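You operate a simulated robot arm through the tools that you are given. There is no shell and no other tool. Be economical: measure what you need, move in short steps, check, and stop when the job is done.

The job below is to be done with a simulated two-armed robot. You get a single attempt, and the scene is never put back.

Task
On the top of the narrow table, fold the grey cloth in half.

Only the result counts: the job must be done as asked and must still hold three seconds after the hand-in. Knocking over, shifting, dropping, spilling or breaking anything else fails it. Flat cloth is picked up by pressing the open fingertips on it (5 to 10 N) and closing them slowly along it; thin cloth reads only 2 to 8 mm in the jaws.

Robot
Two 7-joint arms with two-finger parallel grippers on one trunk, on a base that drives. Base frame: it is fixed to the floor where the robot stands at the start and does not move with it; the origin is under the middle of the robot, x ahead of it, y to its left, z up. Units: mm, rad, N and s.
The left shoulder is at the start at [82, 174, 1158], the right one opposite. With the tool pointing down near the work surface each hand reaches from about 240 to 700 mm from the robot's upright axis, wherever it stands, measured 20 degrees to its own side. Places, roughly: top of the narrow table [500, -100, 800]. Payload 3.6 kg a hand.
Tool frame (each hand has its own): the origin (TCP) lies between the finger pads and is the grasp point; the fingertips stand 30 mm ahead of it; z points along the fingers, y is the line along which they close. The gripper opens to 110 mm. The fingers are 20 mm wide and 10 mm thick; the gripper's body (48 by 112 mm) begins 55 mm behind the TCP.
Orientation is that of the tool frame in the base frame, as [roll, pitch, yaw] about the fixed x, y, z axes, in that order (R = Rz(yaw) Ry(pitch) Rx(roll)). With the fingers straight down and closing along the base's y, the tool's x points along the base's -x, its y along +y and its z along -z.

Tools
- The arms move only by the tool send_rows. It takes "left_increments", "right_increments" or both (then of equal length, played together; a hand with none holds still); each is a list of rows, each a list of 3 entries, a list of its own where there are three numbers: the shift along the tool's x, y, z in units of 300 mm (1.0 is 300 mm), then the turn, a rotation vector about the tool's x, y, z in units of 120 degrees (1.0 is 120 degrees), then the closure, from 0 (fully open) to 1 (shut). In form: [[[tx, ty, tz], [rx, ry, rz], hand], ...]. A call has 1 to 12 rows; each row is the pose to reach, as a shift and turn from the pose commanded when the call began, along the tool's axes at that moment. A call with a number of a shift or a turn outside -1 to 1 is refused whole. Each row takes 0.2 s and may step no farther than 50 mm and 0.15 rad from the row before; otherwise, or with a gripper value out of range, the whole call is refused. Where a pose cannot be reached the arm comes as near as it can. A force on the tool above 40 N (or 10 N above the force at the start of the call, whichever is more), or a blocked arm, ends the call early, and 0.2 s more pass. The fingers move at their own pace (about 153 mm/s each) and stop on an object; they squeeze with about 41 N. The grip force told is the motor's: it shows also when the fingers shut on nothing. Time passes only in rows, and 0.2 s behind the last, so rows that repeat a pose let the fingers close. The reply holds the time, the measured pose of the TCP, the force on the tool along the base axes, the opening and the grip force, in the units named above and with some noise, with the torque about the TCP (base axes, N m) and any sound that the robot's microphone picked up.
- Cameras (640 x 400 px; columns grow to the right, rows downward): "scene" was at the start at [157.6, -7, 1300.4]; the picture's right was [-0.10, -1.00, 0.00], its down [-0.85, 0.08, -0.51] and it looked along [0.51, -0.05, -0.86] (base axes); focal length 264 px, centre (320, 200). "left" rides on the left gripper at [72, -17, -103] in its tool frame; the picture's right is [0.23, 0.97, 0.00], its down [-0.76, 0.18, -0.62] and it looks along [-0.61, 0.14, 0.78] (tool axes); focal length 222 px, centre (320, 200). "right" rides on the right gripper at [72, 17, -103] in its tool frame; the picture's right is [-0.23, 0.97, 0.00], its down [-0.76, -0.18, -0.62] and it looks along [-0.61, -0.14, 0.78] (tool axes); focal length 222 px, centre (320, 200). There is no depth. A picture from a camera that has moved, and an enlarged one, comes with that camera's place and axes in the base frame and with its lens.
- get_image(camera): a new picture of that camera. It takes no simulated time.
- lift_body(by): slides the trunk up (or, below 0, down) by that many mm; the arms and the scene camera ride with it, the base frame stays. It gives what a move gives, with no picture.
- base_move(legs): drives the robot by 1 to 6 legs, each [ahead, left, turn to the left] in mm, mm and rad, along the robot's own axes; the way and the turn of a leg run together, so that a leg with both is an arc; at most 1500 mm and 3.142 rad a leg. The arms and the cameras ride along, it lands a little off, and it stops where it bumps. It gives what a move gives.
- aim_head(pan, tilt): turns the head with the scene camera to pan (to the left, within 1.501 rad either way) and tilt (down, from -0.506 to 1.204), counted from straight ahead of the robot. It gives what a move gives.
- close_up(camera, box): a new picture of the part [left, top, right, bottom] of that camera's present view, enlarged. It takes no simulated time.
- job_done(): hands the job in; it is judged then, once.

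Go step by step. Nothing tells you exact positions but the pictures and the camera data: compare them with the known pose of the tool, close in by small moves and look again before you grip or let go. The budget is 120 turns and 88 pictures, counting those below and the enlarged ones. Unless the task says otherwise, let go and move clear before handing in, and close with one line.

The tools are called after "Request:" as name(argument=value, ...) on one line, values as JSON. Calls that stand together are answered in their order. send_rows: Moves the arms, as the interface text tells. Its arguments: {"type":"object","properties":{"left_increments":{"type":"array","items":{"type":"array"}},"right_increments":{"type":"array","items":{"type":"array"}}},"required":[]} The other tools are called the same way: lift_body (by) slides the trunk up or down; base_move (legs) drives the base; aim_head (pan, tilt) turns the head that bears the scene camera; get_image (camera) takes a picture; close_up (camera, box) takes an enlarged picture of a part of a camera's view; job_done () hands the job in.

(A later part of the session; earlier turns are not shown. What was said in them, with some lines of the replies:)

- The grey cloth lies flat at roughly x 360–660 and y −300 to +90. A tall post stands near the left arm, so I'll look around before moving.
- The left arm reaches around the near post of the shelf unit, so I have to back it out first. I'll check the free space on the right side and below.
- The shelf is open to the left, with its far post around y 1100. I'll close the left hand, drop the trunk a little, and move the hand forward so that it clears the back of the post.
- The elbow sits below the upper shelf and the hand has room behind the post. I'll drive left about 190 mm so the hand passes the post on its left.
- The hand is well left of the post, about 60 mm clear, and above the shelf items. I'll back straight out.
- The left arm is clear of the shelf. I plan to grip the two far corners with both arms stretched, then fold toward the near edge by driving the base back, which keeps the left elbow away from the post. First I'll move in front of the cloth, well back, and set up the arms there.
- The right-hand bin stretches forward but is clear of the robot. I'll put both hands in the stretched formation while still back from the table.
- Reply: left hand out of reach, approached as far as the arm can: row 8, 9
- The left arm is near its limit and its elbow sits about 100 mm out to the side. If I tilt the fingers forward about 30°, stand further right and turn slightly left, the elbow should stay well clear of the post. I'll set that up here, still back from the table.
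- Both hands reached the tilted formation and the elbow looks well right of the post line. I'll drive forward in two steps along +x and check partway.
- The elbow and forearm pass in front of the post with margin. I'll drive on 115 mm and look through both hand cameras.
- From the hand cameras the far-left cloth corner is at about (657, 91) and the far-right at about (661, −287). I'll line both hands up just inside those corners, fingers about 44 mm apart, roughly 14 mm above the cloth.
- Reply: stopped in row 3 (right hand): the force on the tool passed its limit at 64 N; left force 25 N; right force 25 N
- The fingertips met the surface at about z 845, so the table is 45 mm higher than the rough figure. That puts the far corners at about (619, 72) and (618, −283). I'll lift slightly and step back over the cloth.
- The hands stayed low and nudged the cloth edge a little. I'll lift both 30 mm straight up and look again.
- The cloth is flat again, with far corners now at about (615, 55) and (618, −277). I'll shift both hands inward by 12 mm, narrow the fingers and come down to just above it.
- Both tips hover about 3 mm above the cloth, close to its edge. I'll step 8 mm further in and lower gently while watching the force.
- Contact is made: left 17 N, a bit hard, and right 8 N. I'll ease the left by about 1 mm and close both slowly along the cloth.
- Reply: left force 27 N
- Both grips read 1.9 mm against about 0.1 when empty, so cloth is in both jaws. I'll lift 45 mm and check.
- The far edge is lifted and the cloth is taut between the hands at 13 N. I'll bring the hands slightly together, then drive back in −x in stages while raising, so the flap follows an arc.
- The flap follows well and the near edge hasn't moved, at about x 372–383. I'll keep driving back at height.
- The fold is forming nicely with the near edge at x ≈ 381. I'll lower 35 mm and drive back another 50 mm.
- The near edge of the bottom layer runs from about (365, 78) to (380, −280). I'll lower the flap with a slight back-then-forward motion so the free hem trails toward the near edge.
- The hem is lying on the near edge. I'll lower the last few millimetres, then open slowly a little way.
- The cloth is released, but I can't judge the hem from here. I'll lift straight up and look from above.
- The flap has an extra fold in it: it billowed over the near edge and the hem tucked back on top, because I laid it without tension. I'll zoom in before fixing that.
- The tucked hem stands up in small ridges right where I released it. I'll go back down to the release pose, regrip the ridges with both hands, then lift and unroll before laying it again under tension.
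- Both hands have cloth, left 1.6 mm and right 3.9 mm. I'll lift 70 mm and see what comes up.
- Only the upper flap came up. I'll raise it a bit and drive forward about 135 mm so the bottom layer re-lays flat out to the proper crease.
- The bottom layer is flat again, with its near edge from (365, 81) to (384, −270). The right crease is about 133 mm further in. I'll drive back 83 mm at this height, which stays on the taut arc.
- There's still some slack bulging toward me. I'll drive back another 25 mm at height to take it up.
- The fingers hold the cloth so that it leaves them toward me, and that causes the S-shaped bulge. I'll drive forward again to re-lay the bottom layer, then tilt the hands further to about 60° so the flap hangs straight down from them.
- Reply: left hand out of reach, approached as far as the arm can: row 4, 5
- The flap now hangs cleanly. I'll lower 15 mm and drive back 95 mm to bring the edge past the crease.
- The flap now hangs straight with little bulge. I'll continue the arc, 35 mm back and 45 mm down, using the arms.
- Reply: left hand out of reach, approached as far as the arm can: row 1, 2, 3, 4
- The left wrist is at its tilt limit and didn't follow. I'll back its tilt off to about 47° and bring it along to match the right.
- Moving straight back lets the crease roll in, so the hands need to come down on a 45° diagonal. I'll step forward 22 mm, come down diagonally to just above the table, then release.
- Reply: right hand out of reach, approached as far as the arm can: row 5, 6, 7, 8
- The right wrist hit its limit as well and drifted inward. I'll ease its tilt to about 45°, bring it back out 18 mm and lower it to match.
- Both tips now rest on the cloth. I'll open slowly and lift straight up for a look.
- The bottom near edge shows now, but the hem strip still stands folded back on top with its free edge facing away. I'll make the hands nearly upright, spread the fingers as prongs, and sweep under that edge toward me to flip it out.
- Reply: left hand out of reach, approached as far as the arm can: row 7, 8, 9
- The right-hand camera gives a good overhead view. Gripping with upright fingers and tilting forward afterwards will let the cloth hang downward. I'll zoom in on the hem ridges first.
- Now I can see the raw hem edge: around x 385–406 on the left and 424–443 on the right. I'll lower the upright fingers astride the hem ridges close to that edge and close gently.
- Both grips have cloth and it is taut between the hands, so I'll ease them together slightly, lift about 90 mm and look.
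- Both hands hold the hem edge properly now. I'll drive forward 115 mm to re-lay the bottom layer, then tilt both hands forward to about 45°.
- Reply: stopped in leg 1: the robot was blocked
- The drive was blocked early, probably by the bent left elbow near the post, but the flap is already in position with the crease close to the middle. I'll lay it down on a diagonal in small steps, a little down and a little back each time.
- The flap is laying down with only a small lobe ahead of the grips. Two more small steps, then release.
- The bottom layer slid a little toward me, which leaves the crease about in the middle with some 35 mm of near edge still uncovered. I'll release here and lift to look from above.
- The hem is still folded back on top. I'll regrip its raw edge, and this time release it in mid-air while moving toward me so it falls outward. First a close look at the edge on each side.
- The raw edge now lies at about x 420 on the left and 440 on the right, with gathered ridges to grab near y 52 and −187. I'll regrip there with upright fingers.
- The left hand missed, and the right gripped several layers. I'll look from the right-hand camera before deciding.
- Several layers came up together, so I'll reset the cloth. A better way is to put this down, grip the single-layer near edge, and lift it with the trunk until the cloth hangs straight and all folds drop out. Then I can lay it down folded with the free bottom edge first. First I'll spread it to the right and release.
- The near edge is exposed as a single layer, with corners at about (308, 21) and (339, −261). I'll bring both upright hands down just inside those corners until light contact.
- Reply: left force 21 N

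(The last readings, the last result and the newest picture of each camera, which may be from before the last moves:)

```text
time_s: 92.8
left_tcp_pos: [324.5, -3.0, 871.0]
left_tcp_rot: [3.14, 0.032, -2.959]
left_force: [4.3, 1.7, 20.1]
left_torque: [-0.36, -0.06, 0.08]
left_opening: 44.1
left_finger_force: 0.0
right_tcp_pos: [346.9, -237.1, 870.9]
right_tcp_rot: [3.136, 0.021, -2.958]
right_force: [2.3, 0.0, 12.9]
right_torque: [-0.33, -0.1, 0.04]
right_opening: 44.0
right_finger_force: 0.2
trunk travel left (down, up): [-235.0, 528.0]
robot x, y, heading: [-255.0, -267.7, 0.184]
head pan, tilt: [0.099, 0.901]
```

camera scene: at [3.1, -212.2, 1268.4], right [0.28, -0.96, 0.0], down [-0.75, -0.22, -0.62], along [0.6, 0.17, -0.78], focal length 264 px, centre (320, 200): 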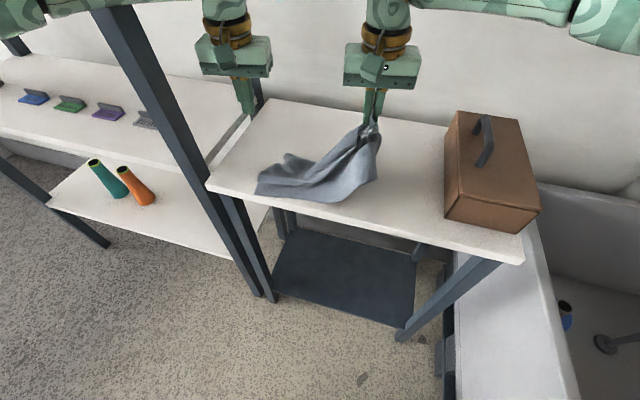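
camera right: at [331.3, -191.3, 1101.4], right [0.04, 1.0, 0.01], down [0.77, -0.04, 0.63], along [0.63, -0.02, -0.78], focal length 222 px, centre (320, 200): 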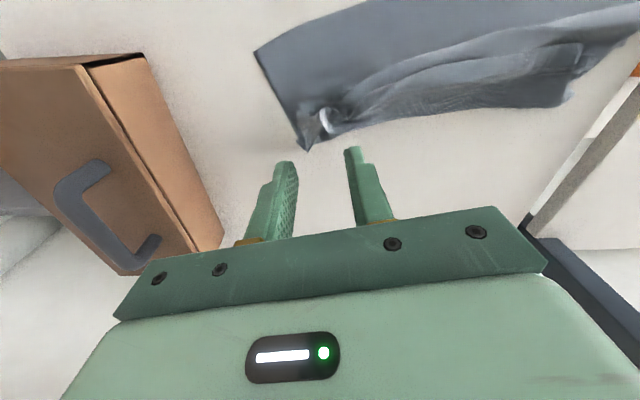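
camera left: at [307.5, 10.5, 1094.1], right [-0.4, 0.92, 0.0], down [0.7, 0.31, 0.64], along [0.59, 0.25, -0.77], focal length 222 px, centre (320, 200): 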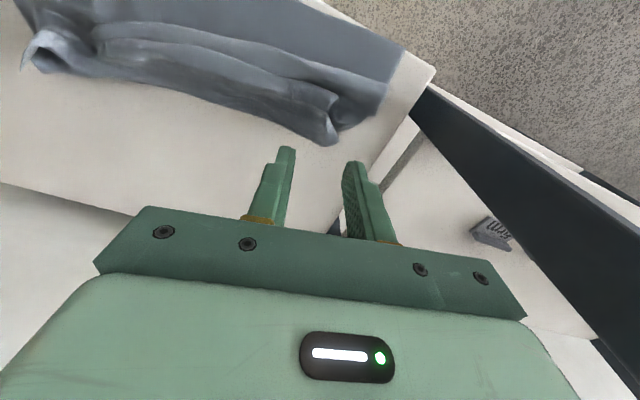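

Both hands press the cloth on the table, left 20 N and right 13 N. I'll ease them up about 1 mm and close slowly.

Request:
send_rows(left_increments=[[[0, 0, -0.005], [0, 0, 0], 0.64], [[0, 0, -0.005], [0, 0, 0], 0.68], [[0, 0, -0.005], [0, 0, 0], 0.72], [[0, 0, -0.005], [0, 0, 0], 0.76], [[0, 0, -0.005], [0, 0, 0], 0.8], [[0, 0, -0.005], [0, 0, 0], 0.84], [[0, 0, -0.005], [0, 0, 0], 0.88], [[0, 0, -0.005], [0, 0, 0], 0.92], [[0, 0, -0.005], [0, 0, 0], 0.96], [[0, 0, -0.005], [0, 0, 0], 1], [[0, 0, -0.005], [0, 0, 0], 1]], right_increments=[[[0, 0, -0.002], [0, 0, 0], 0.64], [[0, 0, -0.002], [0, 0, 0], 0.68], [[0, 0, -0.002], [0, 0, 0], 0.72], [[0, 0, -0.002], [0, 0, 0], 0.76], [[0, 0, -0.002], [0, 0, 0], 0.8], [[0, 0, -0.002], [0, 0, 0], 0.84], [[0, 0, -0.002], [0, 0, 0], 0.88], [[0, 0, -0.002], [0, 0, 0], 0.92], [[0, 0, -0.002], [0, 0, 0], 0.96], [[0, 0, -0.002], [0, 0, 0], 1], [[0, 0, -0.002], [0, 0, 0], 1]])

Request:
lift_body(by=60)

```text
time_s: 95.2
left_tcp_pos: [322.1, -2.9, 872.4]
left_tcp_rot: [3.138, 0.032, -2.959]
left_force: [0.1, 0.0, 17.8]
left_torque: [-0.09, 0.14, -0.01]
left_opening: 1.5
left_finger_force: 41.0
right_tcp_pos: [345.5, -237.8, 871.7]
right_tcp_rot: [3.138, 0.017, -2.956]
right_force: [0.8, -0.8, 14.3]
right_torque: [-0.03, -0.02, 0.01]
right_opening: 0.0
right_finger_force: 38.0
trunk travel left (down, up): [-235.0, 528.0]
robot x, y, heading: [-252.3, -268.0, 0.188]
head pan, tilt: [0.099, 0.901]
```

```text
time_s: 96.2
left_tcp_pos: [325.9, -3.5, 929.5]
left_tcp_rot: [3.138, 0.027, -2.959]
left_force: [0.0, 0.4, -0.3]
left_torque: [0.02, 0.0, 0.01]
left_opening: 1.6
left_finger_force: 40.8
right_tcp_pos: [347.0, -237.5, 929.7]
right_tcp_rot: [3.137, 0.013, -2.958]
right_force: [-0.2, 0.7, -0.4]
right_torque: [0.0, 0.02, 0.0]
right_opening: 0.1
right_finger_force: 37.5
trunk travel left (down, up): [-295.0, 468.0]
robot x, y, heading: [-258.3, -269.4, 0.185]
head pan, tilt: [0.099, 0.901]
```

The left hand holds the cloth but the right missed. I'll check with the right-hand camera.

Request:
get_image(camera="right")

```text
3 pictures are left
camera right: at [272.1, -235.5, 1031.4], right [0.04, 1.0, 0.01], down [0.77, -0.04, 0.63], along [0.63, -0.02, -0.77], focal length 222 px, centre (320, 200)
```

right: 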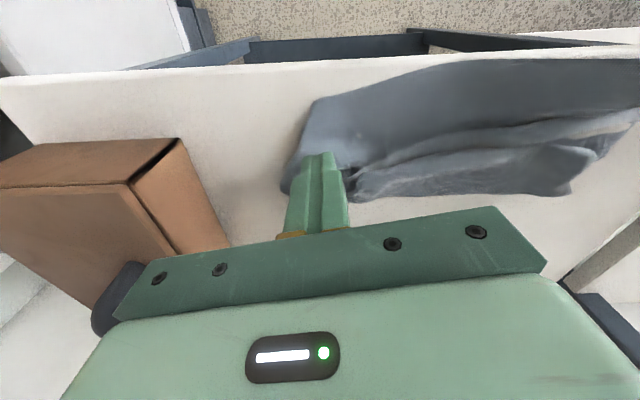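

The right corner is at about (322, −240), so the outer finger was off the cloth. I'll regrip 32 mm further inward.

Request:
send_rows(right_increments=[[[0.016, 0.057, 0], [0, 0, 0], 0.6], [[0.032, 0.114, 0.03], [0, 0, 0], 0.6], [[0.032, 0.114, 0.12], [0, 0, 0], 0.6], [[0.032, 0.114, 0.18], [0, 0, 0], 0.6], [[0.032, 0.114, 0.196], [0, 0, 0], 0.6], [[0.032, 0.114, 0.196], [0, 0, 0], 0.66], [[0.032, 0.114, 0.196], [0, 0, 0], 0.72], [[0.032, 0.114, 0.196], [0, 0, 0], 0.78], [[0.032, 0.114, 0.196], [0, 0, 0], 0.84], [[0.032, 0.114, 0.196], [0, 0, 0], 0.9], [[0.032, 0.114, 0.196], [0, 0, 0], 0.96], [[0.032, 0.114, 0.196], [0, 0, 0], 1]])

```text
time_s: 98.8
left_tcp_pos: [325.1, -2.7, 929.3]
left_tcp_rot: [3.137, 0.028, -2.961]
left_force: [-0.1, -0.3, -0.1]
left_torque: [-0.03, -0.01, -0.01]
left_opening: 1.8
left_finger_force: 41.2
right_tcp_pos: [332.6, -206.1, 872.3]
right_tcp_rot: [3.136, 0.015, -2.957]
right_force: [0.9, -0.3, 0.9]
right_torque: [-0.02, -0.01, 0.03]
right_opening: 1.3
right_finger_force: 40.8
trunk travel left (down, up): [-295.0, 468.0]
robot x, y, heading: [-259.7, -265.5, 0.186]
head pan, tilt: [0.099, 0.901]
```

The right hand has cloth now, at 1.3 mm. I'll level it with the left, raise the trunk so the cloth hangs free, and spread the hands gently.

Request:
send_rows(right_increments=[[[0, 0, -0.06], [0, 0, 0], 1], [[0, 0, -0.12], [0, 0, 0], 1], [[0, 0, -0.19], [0, 0, 0], 1], [[0, 0, -0.19], [0, 0, 0], 1]])

Request:
lift_body(by=240)

Request:
send_rows(left_increments=[[[0, 0.03, 0], [0, 0, 0], 1], [[0, 0.06, 0], [0, 0, 0], 1], [[0, 0.06, 0], [0, 0, 0], 1]], right_increments=[[[0, -0.03, 0], [0, 0, 0], 1], [[0, -0.06, 0], [0, 0, 0], 1], [[0, -0.06, 0], [0, 0, 0], 1]])

```text
time_s: 99.8
left_tcp_pos: [326.3, -3.8, 930.7]
left_tcp_rot: [3.139, 0.029, -2.96]
left_force: [0.3, 0.3, 0.8]
left_torque: [0.03, 0.01, 0.04]
left_opening: 1.4
left_finger_force: 41.1
right_tcp_pos: [332.1, -204.6, 929.0]
right_tcp_rot: [3.136, 0.015, -2.956]
right_force: [0.0, 0.2, -0.1]
right_torque: [-0.01, -0.05, 0.02]
right_opening: 1.4
right_finger_force: 41.3
trunk travel left (down, up): [-295.0, 468.0]
robot x, y, heading: [-255.4, -268.9, 0.188]
head pan, tilt: [0.099, 0.901]
```

```text
time_s: 102.3
left_tcp_pos: [314.9, -5.8, 1218.3]
left_tcp_rot: [3.137, 0.111, -2.96]
left_force: [-0.3, 1.3, -0.2]
left_torque: [-0.01, 0.02, -0.01]
left_opening: 1.6
left_finger_force: 41.0
right_tcp_pos: [330.8, -205.1, 1168.6]
right_tcp_rot: [3.138, 0.019, -2.958]
right_force: [0.7, -0.3, 0.2]
right_torque: [-0.01, -0.03, 0.05]
right_opening: 1.5
right_finger_force: 41.3
trunk travel left (down, up): [-535.0, 228.0]
robot x, y, heading: [-258.2, -271.5, 0.188]
head pan, tilt: [0.099, 0.901]
```

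```text
time_s: 103.1
left_tcp_pos: [311.7, 11.7, 1217.2]
left_tcp_rot: [3.139, 0.109, -2.957]
left_force: [0.9, -9.6, -1.8]
left_torque: [-0.37, -0.05, 0.08]
left_opening: 1.5
left_finger_force: 40.7
right_tcp_pos: [333.7, -223.7, 1168.9]
right_tcp_rot: [3.135, 0.022, -2.961]
right_force: [-1.1, 10.6, 1.5]
right_torque: [0.27, 0.02, -0.11]
right_opening: 1.4
right_finger_force: 41.0
trunk travel left (down, up): [-535.0, 228.0]
robot x, y, heading: [-254.5, -264.4, 0.184]
head pan, tilt: [0.099, 0.901]
```

The left hand came up higher than expected, 1218 against 1169 on the right. I'll spend one picture to check the arm and how the cloth hangs.

Request:
get_image(camera="scene")

```text
2 pictures are left
camera scene: at [-164.8, -243.4, 1572.7], right [0.28, -0.96, 0.0], down [-0.75, -0.22, -0.62], along [0.6, 0.17, -0.78], focal length 264 px, centre (320, 200)
```

scene: 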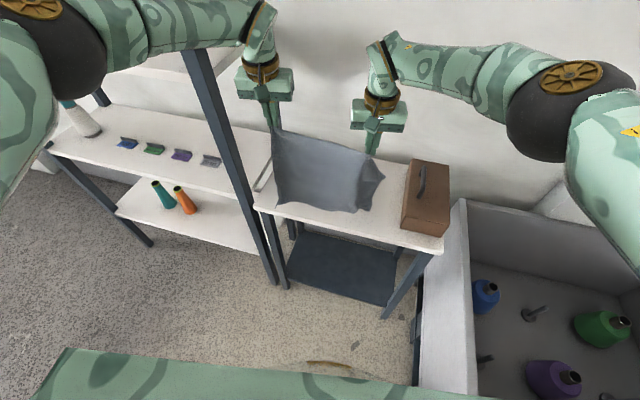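

The cloth hangs as a clean flat sheet with all folds gone, and nothing else was touched. I'll level the left hand with the right, then step the base and trunk to just touch the bottom edge to the table at x ≈ 340.

Request:
send_rows(left_increments=[[[-0.012, -0.007, 0.055], [0, 0.014, 0], 1], [[-0.024, -0.014, 0.11], [0, 0.028, 0], 1], [[-0.035, -0.02, 0.165], [0, 0.042, 0], 1], [[-0.035, -0.02, 0.165], [0, 0.042, 0], 1]])

Request:
lift_body(by=-40)

```text
time_s: 104.1
left_tcp_pos: [297.3, 9.1, 1172.9]
left_tcp_rot: [3.138, 0.039, -2.959]
left_force: [1.6, -4.4, 0.2]
left_torque: [-0.22, -0.05, 0.09]
left_opening: 1.8
left_finger_force: 41.8
left hand out of reach, approached as far as the arm can: row 1, 2, 3, 4
right_tcp_pos: [332.9, -223.6, 1168.3]
right_tcp_rot: [3.137, 0.022, -2.959]
right_force: [-1.3, 6.0, -1.0]
right_torque: [0.14, 0.03, -0.08]
right_opening: 1.2
right_finger_force: 40.8
trunk travel left (down, up): [-535.0, 228.0]
robot x, y, heading: [-258.0, -268.0, 0.181]
head pan, tilt: [0.099, 0.901]
```

```text
time_s: 104.9
left_tcp_pos: [295.2, 11.6, 1133.5]
left_tcp_rot: [3.139, 0.021, -2.959]
left_force: [0.8, -4.6, 0.5]
left_torque: [-0.18, -0.04, 0.08]
left_opening: 1.5
left_finger_force: 41.0
right_tcp_pos: [334.1, -224.2, 1129.7]
right_tcp_rot: [3.136, 0.02, -2.96]
right_force: [-1.0, 5.5, 0.1]
right_torque: [0.16, 0.0, -0.09]
right_opening: 1.4
right_finger_force: 41.3
trunk travel left (down, up): [-495.0, 268.0]
robot x, y, heading: [-260.6, -269.5, 0.19]
head pan, tilt: [0.099, 0.901]
```

The left arm is at its limit, so I'll bring the right hand back to match at x ≈ 297. Then I'll drive forward 45 mm to set the start line.

Request:
send_rows(right_increments=[[[0.06, 0.015, 0], [0, 0, 0], 1], [[0.125, 0.03, 0], [0, 0, 0], 1], [[0.125, 0.03, 0], [0, 0, 0], 1]])

Request:
base_move(legs=[[44, -8, 0]])

Request:
lift_body(by=-15)

```text
time_s: 105.7
left_tcp_pos: [295.0, 11.5, 1133.1]
left_tcp_rot: [3.139, 0.021, -2.959]
left_force: [0.0, -3.6, 0.2]
left_torque: [-0.16, -0.03, 0.04]
left_opening: 1.5
left_finger_force: 41.5
right_tcp_pos: [296.0, -222.2, 1128.4]
right_tcp_rot: [3.137, 0.022, -2.96]
right_force: [-0.3, 3.7, -0.7]
right_torque: [0.08, 0.01, -0.02]
right_opening: 1.4
right_finger_force: 41.4
trunk travel left (down, up): [-495.0, 268.0]
robot x, y, heading: [-255.5, -268.2, 0.188]
head pan, tilt: [0.099, 0.901]
```

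```text
time_s: 106.6
left_tcp_pos: [334.6, 7.0, 1135.9]
left_tcp_rot: [3.139, 0.029, -2.963]
left_force: [-0.5, -2.4, 0.9]
left_torque: [-0.15, -0.03, 0.03]
left_opening: 1.4
left_finger_force: 40.8
right_tcp_pos: [333.6, -225.9, 1132.5]
right_tcp_rot: [3.136, 0.024, -2.962]
right_force: [-0.4, 2.5, 0.9]
right_torque: [0.08, 0.01, 0.03]
right_opening: 1.3
right_finger_force: 41.2
trunk travel left (down, up): [-495.0, 268.0]
robot x, y, heading: [-211.5, -268.4, 0.185]
head pan, tilt: [0.099, 0.901]
```

```text
time_s: 107.3
left_tcp_pos: [341.3, 10.1, 1117.7]
left_tcp_rot: [3.138, 0.021, -2.962]
left_force: [0.2, -2.0, -0.2]
left_torque: [-0.16, -0.01, 0.05]
left_opening: 1.6
left_finger_force: 40.6
right_tcp_pos: [340.1, -223.7, 1113.3]
right_tcp_rot: [3.137, 0.021, -2.963]
right_force: [-0.9, 1.6, 0.8]
right_torque: [0.09, 0.01, -0.02]
right_opening: 1.5
right_finger_force: 41.0
trunk travel left (down, up): [-480.0, 283.0]
robot x, y, heading: [-213.9, -269.6, 0.184]
head pan, tilt: [0.099, 0.901]
```

The bottom edge is about at the table. I'll back up 20 mm for elbow clearance, then lay the lower half by alternating small forward drives and trunk drops.

Request:
base_move(legs=[[-20, 4, 0]])

Request:
lift_body(by=-8)

Request:
base_move(legs=[[16, -3, 0]])

Request:
lift_body(by=-20)

Request:
base_move(legs=[[20, -4, 0]])

Request:
lift_body(by=-20)

Request:
base_move(legs=[[20, -4, 0]])

Request:
lift_body(by=-20)

Request:
base_move(legs=[[20, -4, 0]])

Request:
lift_body(by=-20)

```text
time_s: 108.1
left_tcp_pos: [320.3, 8.8, 1117.7]
left_tcp_rot: [3.139, 0.021, -2.962]
left_force: [-0.2, -3.0, 1.1]
left_torque: [-0.12, 0.0, 0.05]
left_opening: 1.6
left_finger_force: 41.2
right_tcp_pos: [319.4, -224.1, 1113.3]
right_tcp_rot: [3.136, 0.02, -2.964]
right_force: [0.5, 2.1, -0.4]
right_torque: [0.08, -0.01, -0.04]
right_opening: 1.5
right_finger_force: 41.1
trunk travel left (down, up): [-480.0, 283.0]
robot x, y, heading: [-229.4, -267.5, 0.182]
head pan, tilt: [0.099, 0.901]
```

```text
time_s: 108.6
left_tcp_pos: [319.0, 9.4, 1110.8]
left_tcp_rot: [3.139, 0.024, -2.961]
left_force: [-0.1, -3.6, 0.4]
left_torque: [-0.15, -0.02, 0.08]
left_opening: 1.5
left_finger_force: 41.1
right_tcp_pos: [318.9, -223.8, 1104.7]
right_tcp_rot: [3.133, 0.021, -2.962]
right_force: [0.3, 3.3, -0.3]
right_torque: [0.11, -0.02, -0.02]
right_opening: 1.5
right_finger_force: 40.7
trunk travel left (down, up): [-472.0, 291.0]
robot x, y, heading: [-234.2, -268.0, 0.18]
head pan, tilt: [0.099, 0.901]
```

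```text
time_s: 109.4
left_tcp_pos: [334.4, 9.5, 1110.6]
left_tcp_rot: [3.138, 0.024, -2.961]
left_force: [-0.7, -2.4, -0.1]
left_torque: [-0.13, 0.0, 0.04]
left_opening: 1.8
left_finger_force: 41.1
right_tcp_pos: [333.8, -225.2, 1106.2]
right_tcp_rot: [3.135, 0.023, -2.962]
right_force: [-0.4, 2.8, -0.7]
right_torque: [0.1, 0.0, -0.03]
right_opening: 1.4
right_finger_force: 41.1
trunk travel left (down, up): [-472.0, 291.0]
robot x, y, heading: [-217.4, -265.3, 0.183]
head pan, tilt: [0.099, 0.901]
```

```text
time_s: 110.1
left_tcp_pos: [336.1, 9.6, 1090.5]
left_tcp_rot: [3.139, 0.02, -2.961]
left_force: [0.0, -1.9, 0.5]
left_torque: [-0.13, 0.01, 0.06]
left_opening: 1.6
left_finger_force: 40.8
right_tcp_pos: [335.3, -222.7, 1085.9]
right_tcp_rot: [3.135, 0.02, -2.963]
right_force: [-0.7, 2.3, -0.1]
right_torque: [0.08, -0.01, 0.01]
right_opening: 1.5
right_finger_force: 41.1
trunk travel left (down, up): [-452.0, 311.0]
robot x, y, heading: [-215.7, -268.2, 0.182]
head pan, tilt: [0.099, 0.901]
```

```text
time_s: 110.9
left_tcp_pos: [355.2, 8.0, 1092.2]
left_tcp_rot: [3.138, 0.022, -2.963]
left_force: [-0.2, -3.1, 0.4]
left_torque: [-0.13, 0.0, 0.01]
left_opening: 1.5
left_finger_force: 40.3
right_tcp_pos: [352.6, -223.8, 1087.1]
right_tcp_rot: [3.136, 0.022, -2.962]
right_force: [-0.2, 3.1, -0.8]
right_torque: [0.07, -0.02, -0.01]
right_opening: 1.6
right_finger_force: 40.7
trunk travel left (down, up): [-452.0, 311.0]
robot x, y, heading: [-198.4, -270.3, 0.184]
head pan, tilt: [0.099, 0.901]
```

```text
time_s: 111.5
left_tcp_pos: [356.3, 8.8, 1071.1]
left_tcp_rot: [3.138, 0.021, -2.96]
left_force: [0.0, -2.0, 0.2]
left_torque: [-0.11, 0.02, 0.07]
left_opening: 1.5
left_finger_force: 41.3
right_tcp_pos: [354.6, -223.8, 1067.3]
right_tcp_rot: [3.134, 0.022, -2.962]
right_force: [-0.3, 1.8, -0.5]
right_torque: [0.05, 0.0, -0.03]
right_opening: 1.5
right_finger_force: 41.0
trunk travel left (down, up): [-432.0, 331.0]
robot x, y, heading: [-197.2, -269.8, 0.184]
head pan, tilt: [0.099, 0.901]
```

```text
time_s: 112.3
left_tcp_pos: [374.3, 8.6, 1071.1]
left_tcp_rot: [3.137, 0.022, -2.962]
left_force: [-0.3, -2.5, 0.8]
left_torque: [-0.11, -0.01, 0.04]
left_opening: 1.6
left_finger_force: 41.2
right_tcp_pos: [373.9, -224.1, 1066.3]
right_tcp_rot: [3.135, 0.021, -2.963]
right_force: [-0.6, 2.7, -0.1]
right_torque: [0.06, 0.04, 0.01]
right_opening: 1.2
right_finger_force: 40.8
trunk travel left (down, up): [-432.0, 331.0]
robot x, y, heading: [-178.3, -268.1, 0.181]
head pan, tilt: [0.099, 0.901]
```

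```text
time_s: 113.0
left_tcp_pos: [376.5, 8.9, 1051.0]
left_tcp_rot: [3.138, 0.023, -2.96]
left_force: [0.3, -2.7, 0.9]
left_torque: [-0.16, 0.01, 0.03]
left_opening: 1.9
left_finger_force: 41.1
right_tcp_pos: [373.9, -223.9, 1045.8]
right_tcp_rot: [3.134, 0.021, -2.962]
right_force: [0.5, 2.0, -0.5]
right_torque: [0.08, 0.0, -0.02]
right_opening: 1.3
right_finger_force: 41.3
trunk travel left (down, up): [-412.0, 351.0]
robot x, y, heading: [-178.0, -266.8, 0.182]
head pan, tilt: [0.099, 0.901]
```

```text
time_s: 113.8
left_tcp_pos: [395.4, 8.4, 1051.0]
left_tcp_rot: [3.139, 0.021, -2.962]
left_force: [0.3, -3.1, 0.1]
left_torque: [-0.1, 0.01, 0.06]
left_opening: 1.5
left_finger_force: 41.3
right_tcp_pos: [393.9, -224.5, 1046.5]
right_tcp_rot: [3.135, 0.02, -2.964]
right_force: [0.4, 1.6, -0.4]
right_torque: [0.09, -0.01, -0.02]
right_opening: 1.5
right_finger_force: 40.9
trunk travel left (down, up): [-412.0, 351.0]
robot x, y, heading: [-156.2, -268.7, 0.183]
head pan, tilt: [0.099, 0.901]
```

```text
time_s: 114.5
left_tcp_pos: [394.8, 9.3, 1030.6]
left_tcp_rot: [3.139, 0.023, -2.962]
left_force: [0.3, -2.2, 0.0]
left_torque: [-0.1, -0.02, 0.04]
left_opening: 1.7
left_finger_force: 41.6
right_tcp_pos: [392.3, -224.3, 1026.3]
right_tcp_rot: [3.135, 0.02, -2.961]
right_force: [-0.4, 1.8, -0.3]
right_torque: [0.07, -0.01, -0.02]
right_opening: 1.3
right_finger_force: 41.1
trunk travel left (down, up): [-392.0, 371.0]
robot x, y, heading: [-153.4, -270.6, 0.186]
head pan, tilt: [0.099, 0.901]
```

Laying is on track: grips at x ≈ 393 and about 160 mm up. Two more steps should complete the bottom half, then I'll spend one picture to check.

Request:
base_move(legs=[[22, -4, 0]])

Request:
lift_body(by=-20)

Request:
base_move(legs=[[22, -4, 0]])

Request:
lift_body(by=-15)

Request:
get_image(camera="scene")

```text
time_s: 115.2
left_tcp_pos: [417.5, 8.2, 1031.7]
left_tcp_rot: [3.141, 0.024, -2.962]
left_force: [0.9, -2.3, 0.6]
left_torque: [-0.12, -0.01, 0.09]
left_opening: 1.7
left_finger_force: 41.1
right_tcp_pos: [415.5, -223.8, 1027.8]
right_tcp_rot: [3.134, 0.021, -2.962]
right_force: [-0.3, 2.6, 0.2]
right_torque: [0.06, 0.02, -0.04]
right_opening: 1.5
right_finger_force: 41.1
trunk travel left (down, up): [-392.0, 371.0]
robot x, y, heading: [-141.4, -266.4, 0.179]
head pan, tilt: [0.099, 0.901]
```

```text
time_s: 115.9
left_tcp_pos: [416.8, 7.3, 1011.7]
left_tcp_rot: [3.141, 0.022, -2.961]
left_force: [-0.6, -2.4, -0.2]
left_torque: [-0.09, -0.05, 0.02]
left_opening: 1.8
left_finger_force: 41.2
right_tcp_pos: [416.0, -223.7, 1006.2]
right_tcp_rot: [3.134, 0.023, -2.962]
right_force: [0.4, 3.1, 0.5]
right_torque: [0.08, 0.01, 0.01]
right_opening: 1.3
right_finger_force: 41.1
trunk travel left (down, up): [-372.0, 391.0]
robot x, y, heading: [-137.3, -269.1, 0.18]
head pan, tilt: [0.099, 0.901]
```

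```text
time_s: 116.7
left_tcp_pos: [439.7, 8.5, 1010.8]
left_tcp_rot: [3.139, 0.021, -2.962]
left_force: [0.1, -2.2, 0.5]
left_torque: [-0.14, 0.01, -0.02]
left_opening: 1.3
left_finger_force: 41.0
right_tcp_pos: [439.1, -224.8, 1006.5]
right_tcp_rot: [3.135, 0.021, -2.963]
right_force: [1.2, 3.3, 0.2]
right_torque: [0.07, 0.03, -0.01]
right_opening: 1.3
right_finger_force: 40.9
trunk travel left (down, up): [-372.0, 391.0]
robot x, y, heading: [-111.4, -266.4, 0.184]
head pan, tilt: [0.099, 0.901]
```

```text
time_s: 117.3
left_tcp_pos: [440.3, 8.4, 996.1]
left_tcp_rot: [3.14, 0.024, -2.962]
left_force: [0.9, -3.0, -0.1]
left_torque: [-0.11, -0.04, 0.03]
left_opening: 1.4
left_finger_force: 40.9
right_tcp_pos: [437.8, -223.9, 991.3]
right_tcp_rot: [3.134, 0.02, -2.962]
right_force: [0.0, 3.1, 0.6]
right_torque: [0.05, -0.01, -0.01]
right_opening: 1.4
right_finger_force: 41.1
trunk travel left (down, up): [-357.0, 406.0]
robot x, y, heading: [-115.2, -264.2, 0.183]
head pan, tilt: [0.099, 0.901]
```

```text
1 pictures are left
camera scene: at [16.4, -237.2, 1393.3], right [0.28, -0.96, 0.0], down [-0.75, -0.22, -0.62], along [0.6, 0.17, -0.78], focal length 264 px, centre (320, 200)
```

scene: 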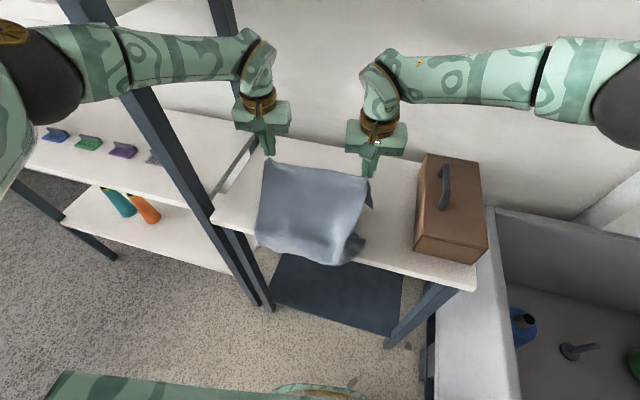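

The sheet lies well, but its bottom edge pokes slightly over the near table edge. I'll raise, reach forward about 40 mm with a slight tilt to drag it fully onto the table, then lower again.

Request:
lift_body(by=75)

Request:
send_rows(left_increments=[[[-0.035, -0.007, 0], [0, -0.05, 0], 1], [[-0.07, -0.014, 0.001], [0, -0.1, 0], 1], [[-0.105, -0.021, 0.002], [0, -0.15, 0], 1], [[-0.14, -0.028, 0.003], [0, -0.167, 0], 1], [[-0.14, -0.028, 0.003], [0, -0.167, 0], 1]], right_increments=[[[-0.035, -0.007, 0], [0, -0.05, 0], 1], [[-0.07, -0.014, 0.001], [0, -0.1, 0], 1], [[-0.105, -0.021, 0.002], [0, -0.15, 0], 1], [[-0.14, -0.028, 0.003], [0, -0.167, 0], 1], [[-0.14, -0.028, 0.003], [0, -0.167, 0], 1]])

Request:
lift_body(by=-60)

```text
time_s: 118.5
left_tcp_pos: [439.1, 7.1, 1070.3]
left_tcp_rot: [3.141, 0.021, -2.961]
left_force: [0.2, -2.5, -0.4]
left_torque: [-0.12, -0.01, 0.03]
left_opening: 1.7
left_finger_force: 41.4
right_tcp_pos: [438.3, -223.6, 1066.1]
right_tcp_rot: [3.134, 0.019, -2.962]
right_force: [0.6, 2.7, -0.2]
right_torque: [0.11, 0.02, -0.03]
right_opening: 1.2
right_finger_force: 40.8
trunk travel left (down, up): [-432.0, 331.0]
robot x, y, heading: [-114.4, -267.1, 0.182]
head pan, tilt: [0.099, 0.901]
```

```text
time_s: 119.7
left_tcp_pos: [483.4, 7.1, 1071.5]
left_tcp_rot: [3.139, 0.373, -2.963]
left_force: [0.6, -2.9, -0.4]
left_torque: [-0.13, 0.0, -0.01]
left_opening: 1.4
left_finger_force: 40.7
right_tcp_pos: [480.3, -225.2, 1067.7]
right_tcp_rot: [3.134, 0.371, -2.966]
right_force: [-0.5, 1.8, -0.7]
right_torque: [0.1, 0.02, 0.03]
right_opening: 1.6
right_finger_force: 40.9
trunk travel left (down, up): [-432.0, 331.0]
robot x, y, heading: [-113.2, -265.9, 0.182]
head pan, tilt: [0.099, 0.901]
```

```text
time_s: 120.7
left_tcp_pos: [482.2, 6.5, 1011.0]
left_tcp_rot: [3.141, 0.373, -2.962]
left_force: [0.2, -2.8, -0.5]
left_torque: [-0.11, 0.02, 0.04]
left_opening: 1.5
left_finger_force: 40.6
right_tcp_pos: [479.5, -224.6, 1005.7]
right_tcp_rot: [3.135, 0.372, -2.966]
right_force: [-0.4, 2.3, -0.4]
right_torque: [0.07, -0.01, 0.0]
right_opening: 1.2
right_finger_force: 40.6
trunk travel left (down, up): [-372.0, 391.0]
robot x, y, heading: [-115.3, -266.0, 0.174]
head pan, tilt: [0.099, 0.901]
```

The bottom edge should now be fully on the table, around x 320. I'll bring the held edge back over it on a diagonal: first with the arms while un-tilting, then with alternating trunk and base steps.

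Request:
base_move(legs=[[-20, 4, 0]])

Request:
send_rows(left_increments=[[[0.036, 0.005, 0.022], [0, 0.042, 0], 1], [[0.072, 0.01, 0.044], [0, 0.084, 0], 1], [[0.107, 0.014, 0.065], [0, 0.125, 0], 1], [[0.143, 0.019, 0.087], [0, 0.167, 0], 1], [[0.143, 0.019, 0.087], [0, 0.167, 0], 1]], right_increments=[[[0.036, 0.005, 0.022], [0, 0.042, 0], 1], [[0.072, 0.01, 0.044], [0, 0.084, 0], 1], [[0.107, 0.014, 0.065], [0, 0.125, 0], 1], [[0.143, 0.019, 0.087], [0, 0.167, 0], 1], [[0.143, 0.019, 0.087], [0, 0.167, 0], 1]])

Request:
base_move(legs=[[-18, 3, 0]])

Request:
lift_body(by=-20)

Request:
base_move(legs=[[-20, 4, 0]])

Request:
lift_body(by=-20)

Request:
base_move(legs=[[-20, 4, 0]])

Request:
lift_body(by=-20)

```text
time_s: 121.5
left_tcp_pos: [462.3, 8.0, 1011.0]
left_tcp_rot: [3.141, 0.371, -2.963]
left_force: [-1.0, -3.7, -0.1]
left_torque: [-0.1, 0.0, -0.03]
left_opening: 1.6
left_finger_force: 40.7
right_tcp_pos: [460.5, -225.6, 1006.0]
right_tcp_rot: [3.135, 0.371, -2.965]
right_force: [-0.4, 3.0, 0.6]
right_torque: [0.08, -0.01, 0.02]
right_opening: 1.2
right_finger_force: 41.0
trunk travel left (down, up): [-372.0, 391.0]
robot x, y, heading: [-135.2, -268.0, 0.181]
head pan, tilt: [0.099, 0.901]
```

```text
time_s: 122.7
left_tcp_pos: [430.1, 7.5, 970.9]
left_tcp_rot: [3.139, 0.022, -2.962]
left_force: [-0.1, -2.7, 0.2]
left_torque: [-0.12, -0.01, 0.01]
left_opening: 1.7
left_finger_force: 41.2
right_tcp_pos: [430.4, -225.2, 966.7]
right_tcp_rot: [3.135, 0.02, -2.963]
right_force: [-0.8, 1.8, -0.2]
right_torque: [0.08, 0.0, -0.05]
right_opening: 1.4
right_finger_force: 41.0
trunk travel left (down, up): [-372.0, 391.0]
robot x, y, heading: [-132.9, -269.5, 0.181]
head pan, tilt: [0.099, 0.901]
```

```text
time_s: 123.4
left_tcp_pos: [412.3, 7.5, 971.2]
left_tcp_rot: [3.14, 0.023, -2.962]
left_force: [-0.9, -3.1, -0.1]
left_torque: [-0.11, -0.02, 0.02]
left_opening: 1.7
left_finger_force: 41.4
right_tcp_pos: [412.5, -225.7, 967.7]
right_tcp_rot: [3.136, 0.021, -2.963]
right_force: [-0.7, 1.7, 0.0]
right_torque: [0.05, -0.01, 0.0]
right_opening: 1.3
right_finger_force: 41.4
trunk travel left (down, up): [-372.0, 391.0]
robot x, y, heading: [-150.1, -263.6, 0.184]
head pan, tilt: [0.099, 0.901]
```

```text
time_s: 124.1
left_tcp_pos: [413.3, 7.0, 950.9]
left_tcp_rot: [3.14, 0.022, -2.961]
left_force: [0.0, -3.4, 0.0]
left_torque: [-0.11, -0.01, 0.04]
left_opening: 1.6
left_finger_force: 41.2
right_tcp_pos: [412.6, -226.0, 948.4]
right_tcp_rot: [3.135, 0.023, -2.965]
right_force: [-0.5, 2.8, 0.1]
right_torque: [0.08, -0.02, -0.01]
right_opening: 1.3
right_finger_force: 40.8
trunk travel left (down, up): [-352.0, 411.0]
robot x, y, heading: [-153.7, -268.3, 0.179]
head pan, tilt: [0.099, 0.901]
```

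```text
time_s: 124.9
left_tcp_pos: [393.6, 9.2, 952.0]
left_tcp_rot: [3.139, 0.023, -2.962]
left_force: [-0.3, -2.8, 0.4]
left_torque: [-0.14, -0.04, 0.01]
left_opening: 1.8
left_finger_force: 40.2
right_tcp_pos: [392.2, -225.2, 947.7]
right_tcp_rot: [3.135, 0.021, -2.963]
right_force: [-0.6, 2.5, -0.8]
right_torque: [0.1, 0.0, -0.02]
right_opening: 1.3
right_finger_force: 40.8
trunk travel left (down, up): [-352.0, 411.0]
robot x, y, heading: [-170.7, -267.2, 0.178]
head pan, tilt: [0.099, 0.901]
```

```text
time_s: 125.6
left_tcp_pos: [393.6, 7.8, 931.8]
left_tcp_rot: [3.14, 0.023, -2.962]
left_force: [-0.8, -1.3, 0.2]
left_torque: [-0.11, -0.02, 0.03]
left_opening: 1.7
left_finger_force: 41.2
right_tcp_pos: [392.5, -225.7, 925.6]
right_tcp_rot: [3.135, 0.02, -2.964]
right_force: [-0.3, 2.4, 0.4]
right_torque: [0.06, -0.01, -0.02]
right_opening: 1.5
right_finger_force: 41.1
trunk travel left (down, up): [-332.0, 431.0]
robot x, y, heading: [-168.4, -270.9, 0.181]
head pan, tilt: [0.099, 0.901]
```

```text
time_s: 126.4
left_tcp_pos: [373.3, 9.0, 931.6]
left_tcp_rot: [3.139, 0.024, -2.962]
left_force: [-0.7, -2.7, 0.4]
left_torque: [-0.14, -0.03, 0.07]
left_opening: 1.6
left_finger_force: 40.6
right_tcp_pos: [371.3, -225.0, 926.2]
right_tcp_rot: [3.134, 0.021, -2.964]
right_force: [-0.5, 1.7, 0.8]
right_torque: [0.08, -0.01, -0.01]
right_opening: 1.4
right_finger_force: 41.0
trunk travel left (down, up): [-332.0, 431.0]
robot x, y, heading: [-191.4, -265.8, 0.178]
head pan, tilt: [0.099, 0.901]
```

```text
time_s: 127.0
left_tcp_pos: [372.9, 7.6, 911.6]
left_tcp_rot: [3.14, 0.023, -2.962]
left_force: [0.0, -2.7, 0.7]
left_torque: [-0.12, -0.02, 0.01]
left_opening: 1.8
left_finger_force: 41.6
right_tcp_pos: [371.7, -224.8, 906.6]
right_tcp_rot: [3.135, 0.022, -2.964]
right_force: [0.0, 2.5, 0.9]
right_torque: [0.05, -0.01, -0.01]
right_opening: 1.4
right_finger_force: 40.9
trunk travel left (down, up): [-312.0, 451.0]
robot x, y, heading: [-192.3, -267.5, 0.178]
head pan, tilt: [0.099, 0.901]
```

The held edge is at x ≈ 372 and about 40 mm up. I'll use the last picture now to see where the bottom layer's near edge lies before landing.

Request:
close_up(camera="scene", box=[190, 90, 430, 240])

```text
2.67 times, centred on (310, 165) of scene
camera zoom: at [-46.6, -233.4, 1347.8], right [0.28, -0.96, 0.0], down [-0.75, -0.22, -0.62], along [0.6, 0.17, -0.78], focal length 704 px, centre (347, 293)
```

zoom: 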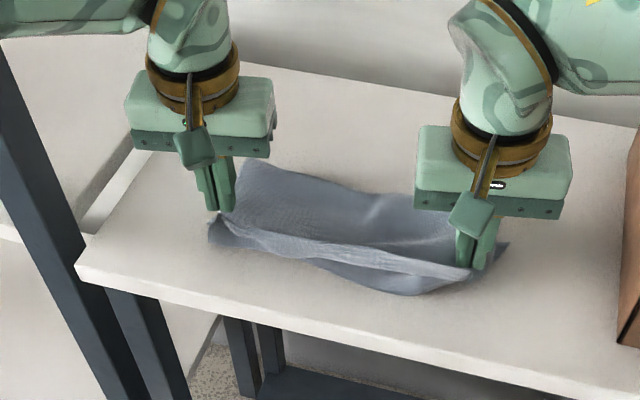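

The fold looks good: the crease is at x ≈ 485, the bottom layer's near edge at x ≈ 358, and the top layer lies over it with no tuck. I'll ease back 9 mm, lower onto it, open slowly and lift clear.

Request:
lift_body(by=-18)

Request:
base_move(legs=[[-9, 2, 0]])

Request:
lift_body(by=-15)

Request:
send_rows(left_increments=[[[0, 0.005, 0.01], [0, 0, 0], 1], [[0, 0.005, 0.014], [0, 0, 0], 0.95], [[0, 0.005, 0.014], [0, 0, 0], 0.88], [[0, 0.005, 0.014], [0, 0, 0], 0.8], [[0, 0.005, 0.014], [0, 0, 0], 0.72], [[0, 0.005, 0.005], [0, 0, 0], 0.65], [[0, 0.005, -0.03], [0, 0, 0], 0.65], [[0, 0.005, -0.1], [0, 0, 0], 0.65], [[0, 0.005, -0.2], [0, 0, 0], 0.65], [[0, 0.005, -0.3], [0, 0, 0], 0.65]], right_increments=[[[0, -0.005, 0], [0, 0, 0], 1], [[0, -0.005, 0], [0, 0, 0], 0.95], [[0, -0.005, 0], [0, 0, 0], 0.88], [[0, -0.005, 0], [0, 0, 0], 0.8], [[0, -0.005, 0], [0, 0, 0], 0.72], [[0, -0.005, -0.005], [0, 0, 0], 0.65], [[0, -0.005, -0.03], [0, 0, 0], 0.65], [[0, -0.005, -0.1], [0, 0, 0], 0.65], [[0, -0.005, -0.2], [0, 0, 0], 0.65], [[0, -0.005, -0.3], [0, 0, 0], 0.65]])

```text
time_s: 127.7
left_tcp_pos: [372.5, 8.4, 893.7]
left_tcp_rot: [3.139, 0.024, -2.961]
left_force: [-1.0, -3.6, 1.0]
left_torque: [-0.11, -0.01, 0.04]
left_opening: 1.6
left_finger_force: 40.9
right_tcp_pos: [372.0, -224.5, 888.9]
right_tcp_rot: [3.135, 0.023, -2.965]
right_force: [0.4, 2.6, -0.4]
right_torque: [0.09, 0.01, -0.03]
right_opening: 1.5
right_finger_force: 41.1
trunk travel left (down, up): [-294.0, 469.0]
robot x, y, heading: [-190.3, -265.1, 0.186]
head pan, tilt: [0.099, 0.901]
```

```text
time_s: 128.4
left_tcp_pos: [363.6, 7.8, 891.9]
left_tcp_rot: [3.139, 0.021, -2.963]
left_force: [-0.8, -2.9, -0.5]
left_torque: [-0.17, 0.01, 0.04]
left_opening: 1.5
left_finger_force: 41.4
right_tcp_pos: [362.7, -223.8, 888.0]
right_tcp_rot: [3.133, 0.02, -2.963]
right_force: [0.4, 2.2, -1.2]
right_torque: [0.1, -0.02, 0.01]
right_opening: 1.1
right_finger_force: 41.3
trunk travel left (down, up): [-294.0, 469.0]
robot x, y, heading: [-197.5, -265.8, 0.182]
head pan, tilt: [0.099, 0.901]
```

```text
time_s: 129.1
left_tcp_pos: [363.0, 9.5, 878.1]
left_tcp_rot: [3.14, 0.022, -2.963]
left_force: [0.3, -3.0, 2.1]
left_torque: [-0.06, -0.04, 0.03]
left_opening: 1.7
left_finger_force: 40.8
right_tcp_pos: [361.6, -224.6, 873.9]
right_tcp_rot: [3.135, 0.021, -2.965]
right_force: [0.1, 2.9, 1.7]
right_torque: [0.06, -0.03, -0.01]
right_opening: 1.5
right_finger_force: 41.5
trunk travel left (down, up): [-279.0, 484.0]
robot x, y, heading: [-201.8, -266.8, 0.182]
head pan, tilt: [0.099, 0.901]
```

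```text
time_s: 131.2
left_tcp_pos: [361.6, 10.4, 967.5]
left_tcp_rot: [-3.142, 0.021, -2.961]
left_force: [-1.0, 0.0, -0.3]
left_torque: [0.01, -0.02, 0.02]
left_opening: 38.3
left_finger_force: 0.1
right_tcp_pos: [359.6, -227.3, 965.1]
right_tcp_rot: [3.135, 0.022, -2.963]
right_force: [-0.7, 0.1, -0.1]
right_torque: [0.02, -0.02, 0.01]
right_opening: 38.4
right_finger_force: 0.1
trunk travel left (down, up): [-279.0, 484.0]
robot x, y, heading: [-203.2, -267.2, 0.174]
head pan, tilt: [0.099, 0.901]
```

Both hands released cleanly and are clear of the cloth. I'll back away and hand in.

Request:
base_move(legs=[[-120, 0, 0]])

Request:
job_done()

```text
time_s: 132.5
left_tcp_pos: [243.1, -10.7, 968.4]
left_tcp_rot: [3.138, 0.021, -2.962]
left_force: [-1.0, 0.7, -0.2]
left_torque: [-0.01, -0.02, -0.01]
left_opening: 38.2
left_finger_force: 0.1
right_tcp_pos: [241.4, -247.5, 965.4]
right_tcp_rot: [3.133, 0.021, -2.964]
right_force: [-0.2, 0.4, -0.7]
right_torque: [-0.02, -0.02, 0.02]
right_opening: 38.6
right_finger_force: 0.0
trunk travel left (down, up): [-279.0, 484.0]
robot x, y, heading: [-317.8, -286.5, 0.182]
head pan, tilt: [0.099, 0.901]
```

```text
The job is handed in.
```

I handed in the grey cloth folded in half on the narrow table, but I had no pictures left to check it after letting go; the last one, just before landing, showed the edges lining up, and one earlier drive was stopped by a bump, probably the left arm on the shelf post, with no visible shift.
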